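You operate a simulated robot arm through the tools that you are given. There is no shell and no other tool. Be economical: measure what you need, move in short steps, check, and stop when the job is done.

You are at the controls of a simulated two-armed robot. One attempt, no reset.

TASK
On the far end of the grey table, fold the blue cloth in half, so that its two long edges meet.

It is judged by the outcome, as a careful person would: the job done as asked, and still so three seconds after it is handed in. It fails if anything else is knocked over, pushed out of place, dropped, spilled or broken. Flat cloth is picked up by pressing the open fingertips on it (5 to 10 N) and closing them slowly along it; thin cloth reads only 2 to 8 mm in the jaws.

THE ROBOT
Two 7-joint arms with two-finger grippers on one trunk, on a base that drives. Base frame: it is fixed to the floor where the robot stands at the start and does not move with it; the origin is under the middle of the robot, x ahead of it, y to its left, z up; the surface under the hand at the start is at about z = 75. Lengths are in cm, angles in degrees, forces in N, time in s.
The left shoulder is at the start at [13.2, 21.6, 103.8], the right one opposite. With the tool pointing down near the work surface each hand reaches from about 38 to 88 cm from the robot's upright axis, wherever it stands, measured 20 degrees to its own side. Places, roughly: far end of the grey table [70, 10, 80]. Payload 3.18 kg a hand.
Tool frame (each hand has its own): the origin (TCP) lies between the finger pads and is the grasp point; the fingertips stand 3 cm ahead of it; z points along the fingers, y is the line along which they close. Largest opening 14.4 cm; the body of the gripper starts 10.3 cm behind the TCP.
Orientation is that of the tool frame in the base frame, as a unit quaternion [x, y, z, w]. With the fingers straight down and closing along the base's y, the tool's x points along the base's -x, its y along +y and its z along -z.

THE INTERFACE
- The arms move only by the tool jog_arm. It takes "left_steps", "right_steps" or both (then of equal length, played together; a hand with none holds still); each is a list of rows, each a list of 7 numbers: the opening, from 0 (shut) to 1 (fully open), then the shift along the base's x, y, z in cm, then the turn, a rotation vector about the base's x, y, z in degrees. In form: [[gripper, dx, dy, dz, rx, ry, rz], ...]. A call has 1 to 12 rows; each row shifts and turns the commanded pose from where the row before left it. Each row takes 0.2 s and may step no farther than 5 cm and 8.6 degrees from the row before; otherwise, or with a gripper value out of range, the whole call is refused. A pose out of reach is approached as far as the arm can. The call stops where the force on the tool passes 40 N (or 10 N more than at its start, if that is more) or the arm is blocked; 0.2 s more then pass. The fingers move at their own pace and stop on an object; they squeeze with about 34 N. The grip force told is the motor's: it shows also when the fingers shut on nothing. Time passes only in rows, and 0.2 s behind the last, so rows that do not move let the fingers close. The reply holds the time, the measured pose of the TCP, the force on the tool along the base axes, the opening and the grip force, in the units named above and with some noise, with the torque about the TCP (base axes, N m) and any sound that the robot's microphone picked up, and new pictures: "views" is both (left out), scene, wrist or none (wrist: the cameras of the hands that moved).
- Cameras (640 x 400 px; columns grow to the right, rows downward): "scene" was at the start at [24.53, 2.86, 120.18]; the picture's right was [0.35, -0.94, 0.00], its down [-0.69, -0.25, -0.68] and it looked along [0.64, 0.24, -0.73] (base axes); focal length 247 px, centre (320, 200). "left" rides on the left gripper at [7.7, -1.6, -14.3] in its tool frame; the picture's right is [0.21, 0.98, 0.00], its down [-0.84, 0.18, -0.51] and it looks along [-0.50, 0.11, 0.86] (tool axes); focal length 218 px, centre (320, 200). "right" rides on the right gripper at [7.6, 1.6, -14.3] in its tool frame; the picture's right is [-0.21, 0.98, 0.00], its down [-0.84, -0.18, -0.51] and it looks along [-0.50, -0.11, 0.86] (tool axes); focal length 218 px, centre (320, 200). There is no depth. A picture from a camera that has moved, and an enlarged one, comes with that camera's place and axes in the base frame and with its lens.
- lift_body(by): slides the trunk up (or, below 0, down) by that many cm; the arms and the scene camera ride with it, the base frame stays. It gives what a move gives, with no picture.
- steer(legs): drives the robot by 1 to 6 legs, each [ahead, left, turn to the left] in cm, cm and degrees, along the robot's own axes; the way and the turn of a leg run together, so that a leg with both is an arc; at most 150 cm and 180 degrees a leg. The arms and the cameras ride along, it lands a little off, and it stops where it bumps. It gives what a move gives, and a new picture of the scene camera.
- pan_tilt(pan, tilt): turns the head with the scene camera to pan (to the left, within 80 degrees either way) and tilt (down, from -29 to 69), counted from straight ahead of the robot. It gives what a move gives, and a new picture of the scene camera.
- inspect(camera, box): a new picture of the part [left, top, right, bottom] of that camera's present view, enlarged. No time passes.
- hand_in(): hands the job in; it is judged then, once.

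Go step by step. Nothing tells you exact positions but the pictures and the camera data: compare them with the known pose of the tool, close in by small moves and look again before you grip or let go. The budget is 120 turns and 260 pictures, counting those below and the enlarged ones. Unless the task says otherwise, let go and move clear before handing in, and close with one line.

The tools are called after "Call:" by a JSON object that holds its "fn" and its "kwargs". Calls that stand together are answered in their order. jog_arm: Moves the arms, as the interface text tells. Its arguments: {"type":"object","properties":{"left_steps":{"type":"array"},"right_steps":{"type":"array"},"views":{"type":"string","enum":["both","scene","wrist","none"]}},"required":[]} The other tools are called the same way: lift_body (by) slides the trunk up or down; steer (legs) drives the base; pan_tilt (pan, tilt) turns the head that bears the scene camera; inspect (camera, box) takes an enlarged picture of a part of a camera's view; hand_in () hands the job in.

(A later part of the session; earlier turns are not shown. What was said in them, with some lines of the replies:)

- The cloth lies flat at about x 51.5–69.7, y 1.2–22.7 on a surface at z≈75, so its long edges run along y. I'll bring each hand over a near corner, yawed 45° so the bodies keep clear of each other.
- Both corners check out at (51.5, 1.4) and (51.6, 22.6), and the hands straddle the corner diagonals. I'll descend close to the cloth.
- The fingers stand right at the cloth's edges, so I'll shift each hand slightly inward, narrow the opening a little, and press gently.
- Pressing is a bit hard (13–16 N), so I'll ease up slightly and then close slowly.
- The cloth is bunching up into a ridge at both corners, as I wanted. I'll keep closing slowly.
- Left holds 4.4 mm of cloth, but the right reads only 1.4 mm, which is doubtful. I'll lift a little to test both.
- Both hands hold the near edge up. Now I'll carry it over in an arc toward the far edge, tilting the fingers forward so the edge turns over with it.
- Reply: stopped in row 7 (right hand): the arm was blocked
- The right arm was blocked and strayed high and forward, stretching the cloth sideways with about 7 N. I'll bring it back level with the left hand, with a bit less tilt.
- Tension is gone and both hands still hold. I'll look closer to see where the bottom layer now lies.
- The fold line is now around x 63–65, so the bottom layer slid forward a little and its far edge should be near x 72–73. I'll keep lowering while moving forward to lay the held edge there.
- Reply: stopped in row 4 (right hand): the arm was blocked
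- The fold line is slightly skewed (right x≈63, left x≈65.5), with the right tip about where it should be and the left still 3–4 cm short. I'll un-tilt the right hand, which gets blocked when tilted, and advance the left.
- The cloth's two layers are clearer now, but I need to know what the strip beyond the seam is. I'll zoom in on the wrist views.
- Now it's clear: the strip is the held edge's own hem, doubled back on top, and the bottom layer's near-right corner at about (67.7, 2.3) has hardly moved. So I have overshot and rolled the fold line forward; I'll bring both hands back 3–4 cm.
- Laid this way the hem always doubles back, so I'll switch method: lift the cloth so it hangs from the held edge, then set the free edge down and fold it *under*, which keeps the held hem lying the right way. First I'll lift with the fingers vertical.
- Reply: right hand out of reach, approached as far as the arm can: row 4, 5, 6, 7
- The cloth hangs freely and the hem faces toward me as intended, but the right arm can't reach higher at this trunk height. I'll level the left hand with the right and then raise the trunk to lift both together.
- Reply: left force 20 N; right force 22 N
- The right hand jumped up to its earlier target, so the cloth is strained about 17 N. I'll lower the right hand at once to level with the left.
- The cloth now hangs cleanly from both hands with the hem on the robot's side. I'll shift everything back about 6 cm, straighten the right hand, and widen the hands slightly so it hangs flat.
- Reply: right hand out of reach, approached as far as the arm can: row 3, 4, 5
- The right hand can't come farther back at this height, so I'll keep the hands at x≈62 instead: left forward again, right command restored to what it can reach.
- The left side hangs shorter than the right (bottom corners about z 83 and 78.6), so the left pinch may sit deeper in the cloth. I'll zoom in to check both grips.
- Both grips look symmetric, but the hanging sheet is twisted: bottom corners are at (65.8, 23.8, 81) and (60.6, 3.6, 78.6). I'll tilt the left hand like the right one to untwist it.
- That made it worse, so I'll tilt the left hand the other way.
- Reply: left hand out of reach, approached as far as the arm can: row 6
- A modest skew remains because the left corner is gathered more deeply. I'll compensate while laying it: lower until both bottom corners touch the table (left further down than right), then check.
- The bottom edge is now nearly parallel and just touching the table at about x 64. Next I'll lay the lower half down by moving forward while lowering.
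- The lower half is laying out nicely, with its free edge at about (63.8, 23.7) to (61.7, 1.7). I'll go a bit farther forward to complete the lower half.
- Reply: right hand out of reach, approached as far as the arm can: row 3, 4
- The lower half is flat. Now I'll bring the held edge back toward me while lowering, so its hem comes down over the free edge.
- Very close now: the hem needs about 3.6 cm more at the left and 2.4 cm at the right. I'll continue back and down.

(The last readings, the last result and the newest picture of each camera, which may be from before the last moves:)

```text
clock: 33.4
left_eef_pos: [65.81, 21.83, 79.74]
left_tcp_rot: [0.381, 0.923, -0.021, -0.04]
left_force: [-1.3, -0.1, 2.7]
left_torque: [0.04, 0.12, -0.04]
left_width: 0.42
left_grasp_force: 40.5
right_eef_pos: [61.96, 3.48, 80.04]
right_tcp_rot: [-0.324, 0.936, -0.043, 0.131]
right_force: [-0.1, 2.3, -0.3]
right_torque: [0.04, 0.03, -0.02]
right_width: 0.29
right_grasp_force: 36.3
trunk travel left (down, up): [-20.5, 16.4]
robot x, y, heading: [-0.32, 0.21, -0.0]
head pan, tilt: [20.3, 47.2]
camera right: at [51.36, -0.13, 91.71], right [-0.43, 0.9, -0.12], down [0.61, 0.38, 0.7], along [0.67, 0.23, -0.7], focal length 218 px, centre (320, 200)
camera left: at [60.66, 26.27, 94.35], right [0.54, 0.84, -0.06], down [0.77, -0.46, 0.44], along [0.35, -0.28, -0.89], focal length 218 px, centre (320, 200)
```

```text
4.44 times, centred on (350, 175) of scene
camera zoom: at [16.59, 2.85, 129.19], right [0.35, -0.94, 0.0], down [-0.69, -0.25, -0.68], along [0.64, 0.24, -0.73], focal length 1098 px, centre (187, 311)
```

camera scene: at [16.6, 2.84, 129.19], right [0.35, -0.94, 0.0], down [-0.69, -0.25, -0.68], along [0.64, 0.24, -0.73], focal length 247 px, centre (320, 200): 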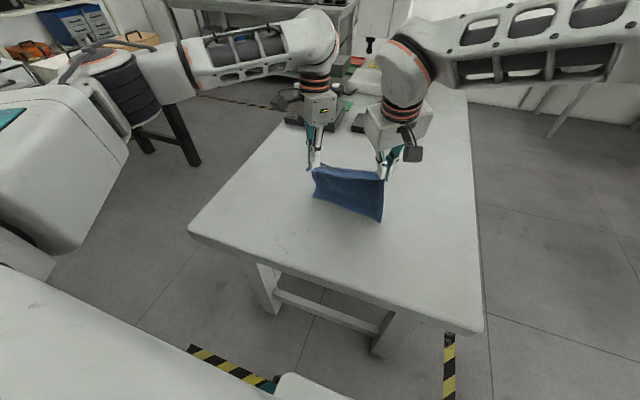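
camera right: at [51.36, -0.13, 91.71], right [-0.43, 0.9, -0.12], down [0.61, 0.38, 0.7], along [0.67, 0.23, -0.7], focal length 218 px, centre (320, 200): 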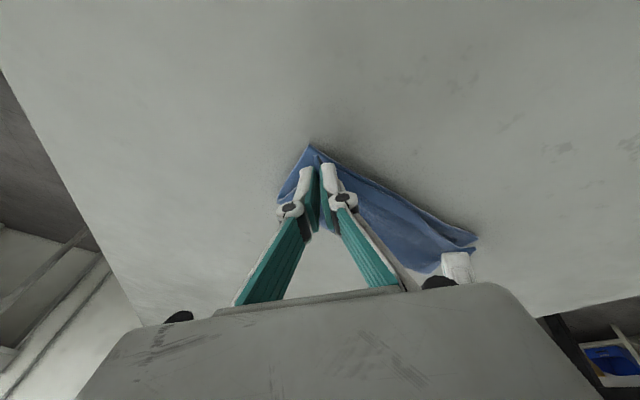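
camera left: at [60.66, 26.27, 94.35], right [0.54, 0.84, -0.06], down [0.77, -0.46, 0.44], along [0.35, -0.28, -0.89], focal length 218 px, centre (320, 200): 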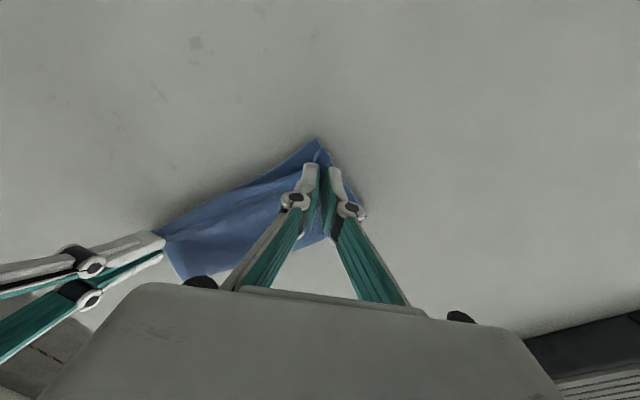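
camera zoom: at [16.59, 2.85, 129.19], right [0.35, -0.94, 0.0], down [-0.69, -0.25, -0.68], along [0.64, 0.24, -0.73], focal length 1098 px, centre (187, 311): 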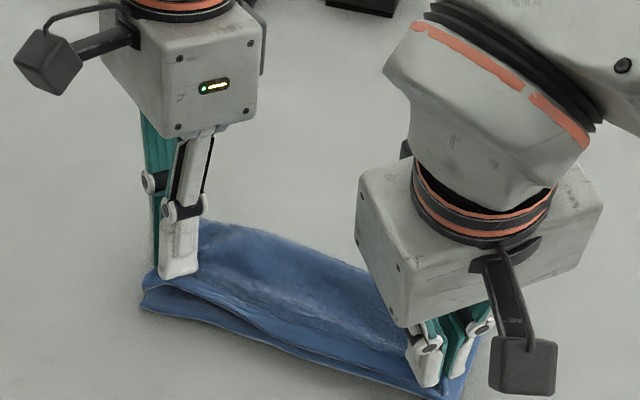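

The hem is almost over the free edge all along. I'll lower the last bit so the tips rest on the lower layer.

Call:
{"fn": "jog_arm", "kwargs": {"left_steps": [[0, -0.3, 0, -0.4, 0, 0, 0], [0, -0.2, 0, -0.4, 0, 0, 0], [0, -0.1, 0, -0.3, 0, 0, 0], [0, 0, 0, 0, 0, 0, 0]], "right_steps": [[0, -0.1, 0, -0.5, 0, 0, 0], [0, -0.1, 0, -0.4, 0, 0, 0], [0, 0, 0, -0.4, 0, 0, 0], [0, 0, 0, -0.1, 0, 0, 0]], "views": "wrist"}}

Call:
{"fn": "inspect", "kwargs": {"camera": "scene", "box": [295, 130, 405, 220]}}

Call:
{"fn": "inspect", "kwargs": {"camera": "left", "box": [140, 120, 380, 290]}}

Call:
{"fn": "inspect", "kwargs": {"camera": "right", "box": [260, 120, 500, 290]}}

```text
clock: 34.4
left_eef_pos: [65.13, 22.13, 78.68]
left_tcp_rot: [0.381, 0.923, -0.021, -0.04]
left_force: [-1.2, -2.9, 4.3]
left_torque: [-0.13, 0.07, 0.01]
left_width: 0.17
left_grasp_force: 28.1
right_eef_pos: [61.77, 3.44, 78.69]
right_tcp_rot: [-0.323, 0.936, -0.043, 0.131]
right_force: [0.3, 2.0, 1.9]
right_torque: [0.06, 0.02, -0.05]
right_width: 0.21
right_grasp_force: 33.8
trunk travel left (down, up): [-20.5, 16.4]
robot x, y, heading: [0.19, -0.1, -0.3]
head pan, tilt: [20.3, 47.2]
camera right: at [51.31, -0.14, 90.41], right [-0.42, 0.9, -0.12], down [0.61, 0.38, 0.7], along [0.67, 0.23, -0.7], focal length 218 px, centre (320, 200)
camera left: at [59.87, 26.41, 93.21], right [0.54, 0.84, -0.06], down [0.77, -0.46, 0.44], along [0.35, -0.28, -0.89], focal length 218 px, centre (320, 200)
```

right: 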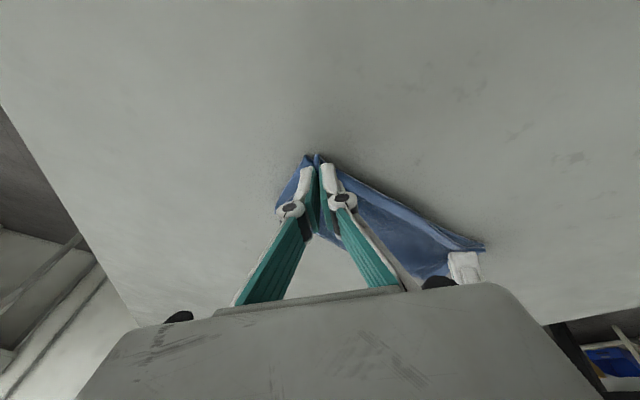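
left: 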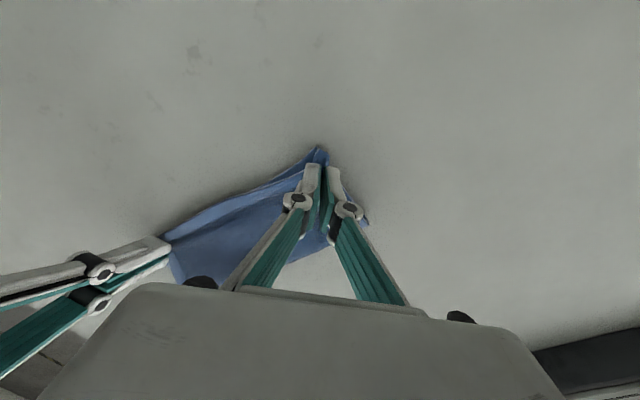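

```text
4.44 times, centred on (350, 175) of scene
camera zoom: at [16.57, 2.84, 129.2], right [0.35, -0.94, 0.0], down [-0.69, -0.25, -0.68], along [0.64, 0.24, -0.73], focal length 1098 px, centre (187, 311)
```

zoom: 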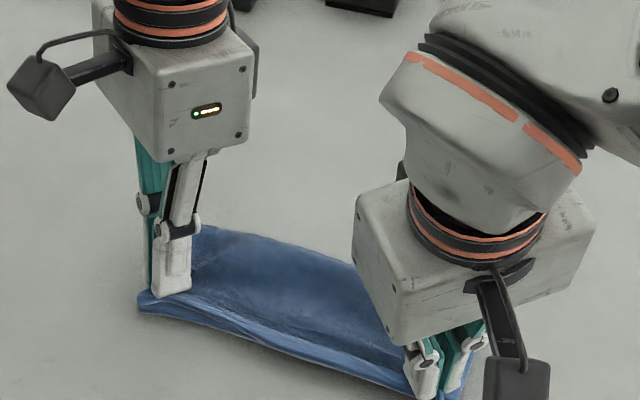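

```text
2.35 times, centred on (260, 205) of left
camera zoom: at [59.87, 26.41, 93.21], right [0.54, 0.84, -0.06], down [0.77, -0.46, 0.44], along [0.35, -0.28, -0.89], focal length 514 px, centre (461, 188)
```

zoom: 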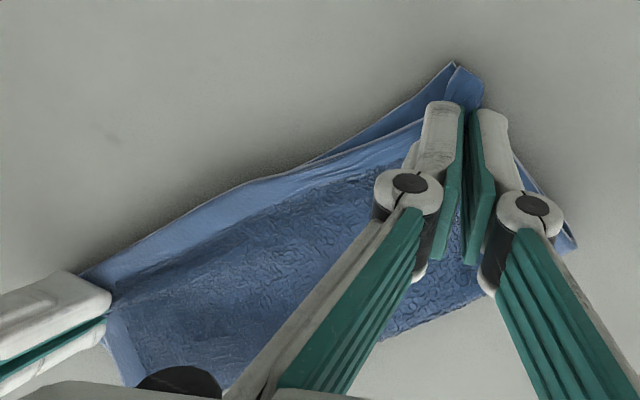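

```text
2.35 times, centred on (380, 205) of right
camera zoom: at [51.31, -0.14, 90.41], right [-0.42, 0.9, -0.12], down [0.61, 0.38, 0.7], along [0.67, 0.23, -0.7], focal length 514 px, centre (179, 188)
```

zoom: 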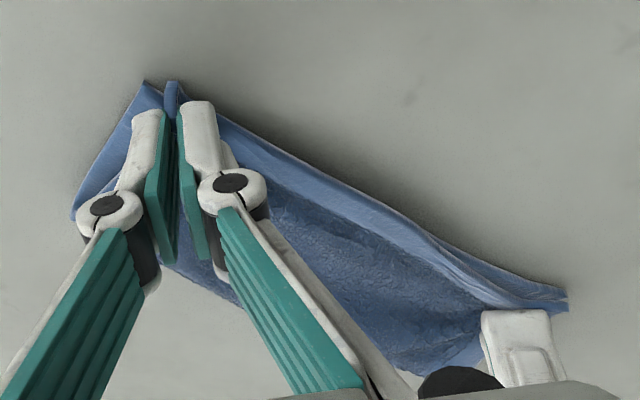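

Both hems now line up along the free edge and the tips rest lightly on the cloth. I'll open the fingers slowly, which also spreads the gathered corners, then look.

Call:
{"fn": "jog_arm", "kwargs": {"left_steps": [[0.03, 0, 0, 0, 0, 0, 0], [0.06, 0, 0, 0, 0, 0, 0], [0.09, 0, 0, 0, 0, 0, 0], [0.12, 0, 0, 0, 0, 0, 0], [0.15, 0, 0, 0, 0, 0, 0], [0.18, 0, 0, 0, 0, 0, 0], [0.21, 0, 0, 0, 0, 0, 0], [0.24, 0, 0, 0, 0, 0, 0], [0.24, 0, 0, 0, 0, 0, 0]], "right_steps": [[0.03, 0, 0, 0, 0, 0, 0], [0.06, 0, 0, 0, 0, 0, 0], [0.09, 0, 0, 0, 0, 0, 0], [0.12, 0, 0, 0, 0, 0, 0], [0.15, 0, 0, 0, 0, 0, 0], [0.18, 0, 0, 0, 0, 0, 0], [0.21, 0, 0, 0, 0, 0, 0], [0.24, 0, 0, 0, 0, 0, 0], [0.24, 0, 0, 0, 0, 0, 0]], "views": "wrist"}}

Call:
{"fn": "inspect", "kwargs": {"camera": "scene", "box": [295, 130, 405, 220]}}

```text
clock: 36.4
left_eef_pos: [65.1, 22.1, 78.56]
left_tcp_rot: [0.381, 0.924, -0.021, -0.04]
left_force: [-1.0, -0.1, 3.7]
left_torque: [-0.01, -0.07, -0.01]
left_width: 3.48
left_grasp_force: 0.1
right_eef_pos: [61.84, 3.44, 78.66]
right_tcp_rot: [-0.324, 0.936, -0.043, 0.131]
right_force: [0.7, 0.2, 4.5]
right_torque: [0.02, 0.01, -0.02]
right_width: 3.44
right_grasp_force: 0.0
trunk travel left (down, up): [-20.5, 16.4]
robot x, y, heading: [-0.09, 0.06, 0.1]
head pan, tilt: [20.3, 47.2]
camera right: at [51.3, -0.14, 90.42], right [-0.42, 0.9, -0.12], down [0.61, 0.38, 0.7], along [0.67, 0.23, -0.7], focal length 218 px, centre (320, 200)
camera left: at [59.87, 26.43, 93.22], right [0.54, 0.84, -0.06], down [0.77, -0.46, 0.44], along [0.35, -0.28, -0.89], focal length 218 px, centre (320, 200)
```

right: 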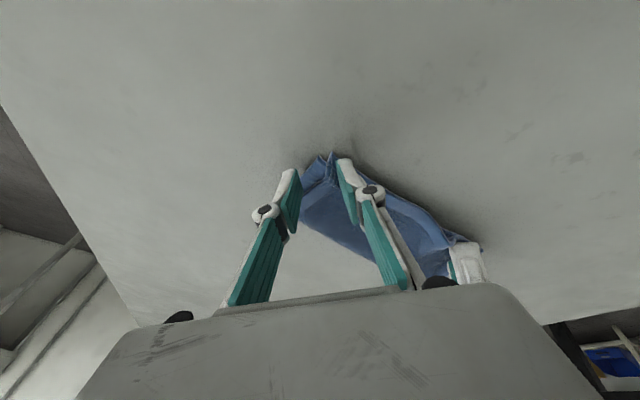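
left: 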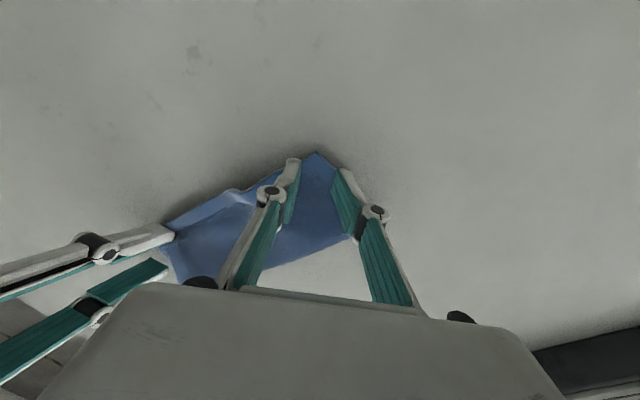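

```text
4.44 times, centred on (350, 175) of scene
camera zoom: at [16.56, 2.84, 129.2], right [0.35, -0.94, 0.0], down [-0.69, -0.25, -0.68], along [0.64, 0.24, -0.73], focal length 1098 px, centre (187, 311)
```

zoom: 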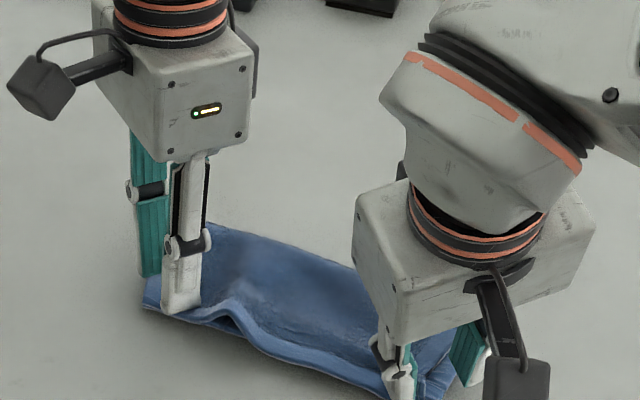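

The cloth is released, with the corners spread and a small ripple between. I'll lift both hands straight up and look.

Call:
{"fn": "jog_arm", "kwargs": {"left_steps": [[0.26, 0, 0, 0.8, 0, 0, 0], [0.26, 0, 0, 2, 0, 0, 0], [0.26, 0, 0, 2.5, 0, 0, 0], [0.26, 0, 2, 2.5, 0, 0, 0], [0.26, 0, 4, 2, 0, 0, 0], [0.26, 0, 4, 0, 0, 0, 0]], "right_steps": [[0.26, 0, 0, 0.8, 0, 0, 0], [0.26, 0, 0, 2, 0, 0, 0], [0.26, 0, 0, 2.5, 0, 0, 0], [0.26, 0, -2, 2.5, 0, 0, 0], [0.26, 0, -4, 0, 0, 0, 0], [0.26, 0, -4, 0, 0, 0, 0]]}}

Call:
{"fn": "inspect", "kwargs": {"camera": "scene", "box": [295, 130, 405, 220]}}

```text
clock: 37.8
left_eef_pos: [65.3, 31.98, 88.33]
left_tcp_rot: [0.382, 0.923, -0.021, -0.04]
left_force: [-0.4, -0.2, -0.7]
left_torque: [0.01, 0.05, -0.01]
left_width: 3.75
left_grasp_force: 0.1
right_eef_pos: [61.65, -6.83, 86.34]
right_tcp_rot: [-0.325, 0.936, -0.042, 0.132]
right_force: [-0.5, 0.9, -0.1]
right_torque: [-0.01, 0.01, 0.01]
right_width: 3.74
right_grasp_force: 0.1
trunk travel left (down, up): [-20.5, 16.4]
robot x, y, heading: [-0.1, -0.15, -0.0]
head pan, tilt: [20.3, 47.2]
camera scene: at [16.59, 2.83, 129.19], right [0.35, -0.94, 0.0], down [-0.69, -0.25, -0.68], along [0.64, 0.24, -0.73], focal length 247 px, centre (320, 200)
camera right: at [51.03, -10.42, 98.07], right [-0.42, 0.9, -0.11], down [0.61, 0.38, 0.7], along [0.67, 0.23, -0.7], focal length 218 px, centre (320, 200)
camera left: at [60.1, 36.36, 103.06], right [0.54, 0.84, -0.06], down [0.77, -0.46, 0.44], along [0.35, -0.28, -0.89], focal length 218 px, centre (320, 200)
```

scene: 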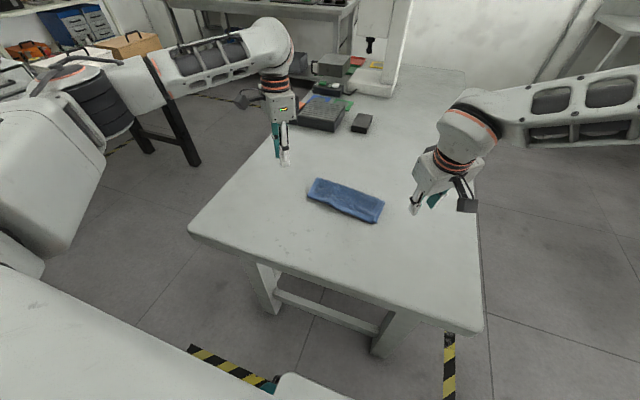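
right: 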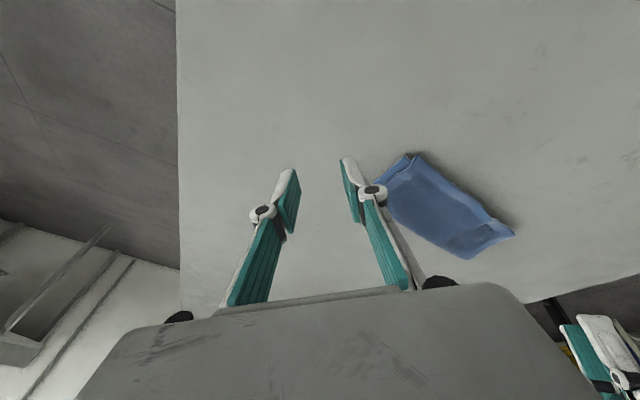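
left: 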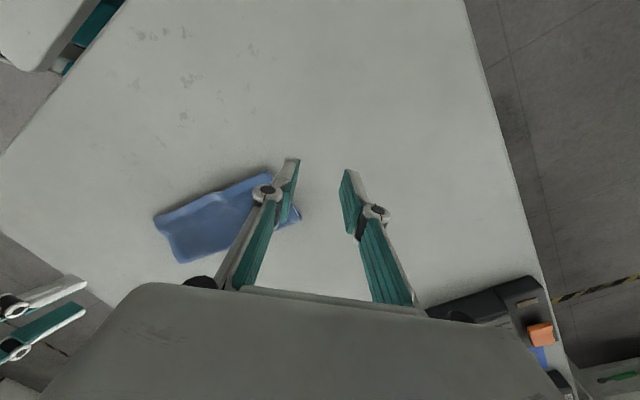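

```text
4.44 times, centred on (350, 175) of scene
camera zoom: at [16.59, 2.83, 129.19], right [0.35, -0.94, 0.0], down [-0.69, -0.25, -0.68], along [0.64, 0.24, -0.73], focal length 1098 px, centre (187, 311)
```

zoom: 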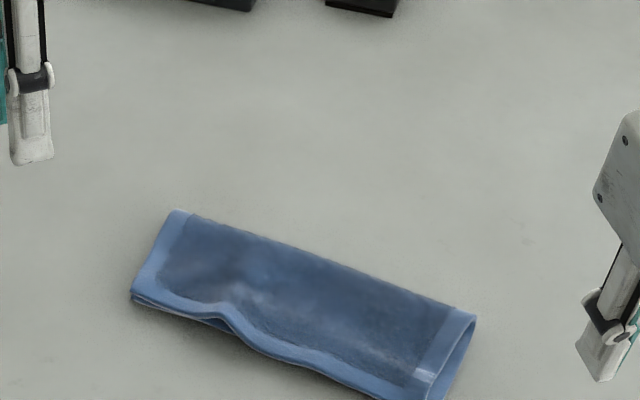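

The cloth is folded neatly in half with a small ripple. I'll check the edges closely.

Call:
{"fn": "inspect", "kwargs": {"camera": "scene", "box": [300, 170, 390, 230]}}

Call:
{"fn": "inspect", "kwargs": {"camera": "right", "box": [360, 130, 530, 270]}}

```text
6.67 times, centred on (345, 200) of scene
camera zoom: at [16.59, 2.83, 129.19], right [0.35, -0.94, 0.0], down [-0.69, -0.25, -0.68], along [0.64, 0.24, -0.73], focal length 1648 px, centre (153, 200)
```

zoom: 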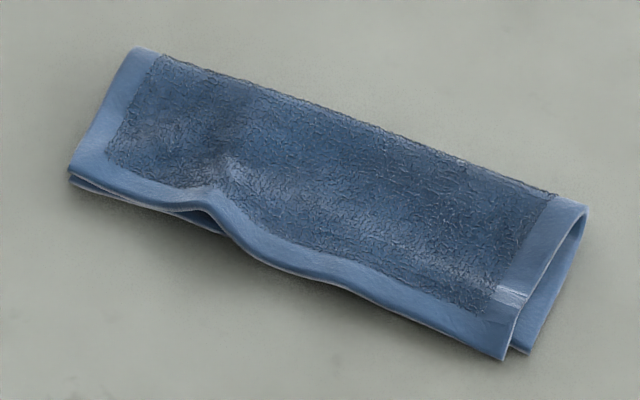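

```text
2.86 times, centred on (445, 200) of right
camera zoom: at [51.03, -10.42, 98.07], right [-0.42, 0.9, -0.11], down [0.61, 0.38, 0.7], along [0.67, 0.23, -0.7], focal length 624 px, centre (-37, 200)
```

zoom: 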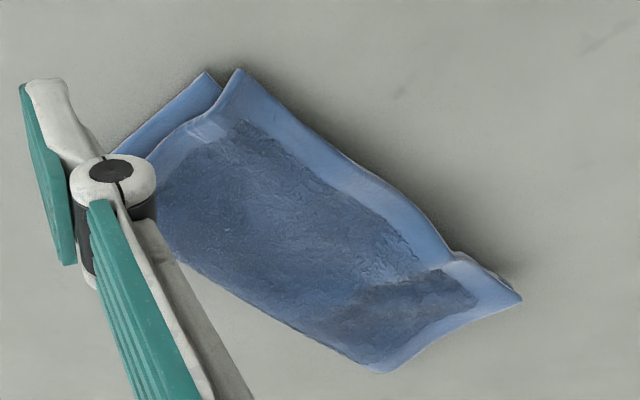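

The two long edges meet within about a centimetre along their length, with only a slight ripple. The hands are clear and nothing else was touched, so I'm handing in.

Call:
{"fn": "hand_in", "kwargs": {}}

```text
The job is handed in.
```

I folded the blue cloth in half on the far end of the grey table. Its long edges meet to within about 1 cm, with one small ripple left near the left end and the top layer about 1 cm in at the right corner; I saw nothing else on the table disturbed.
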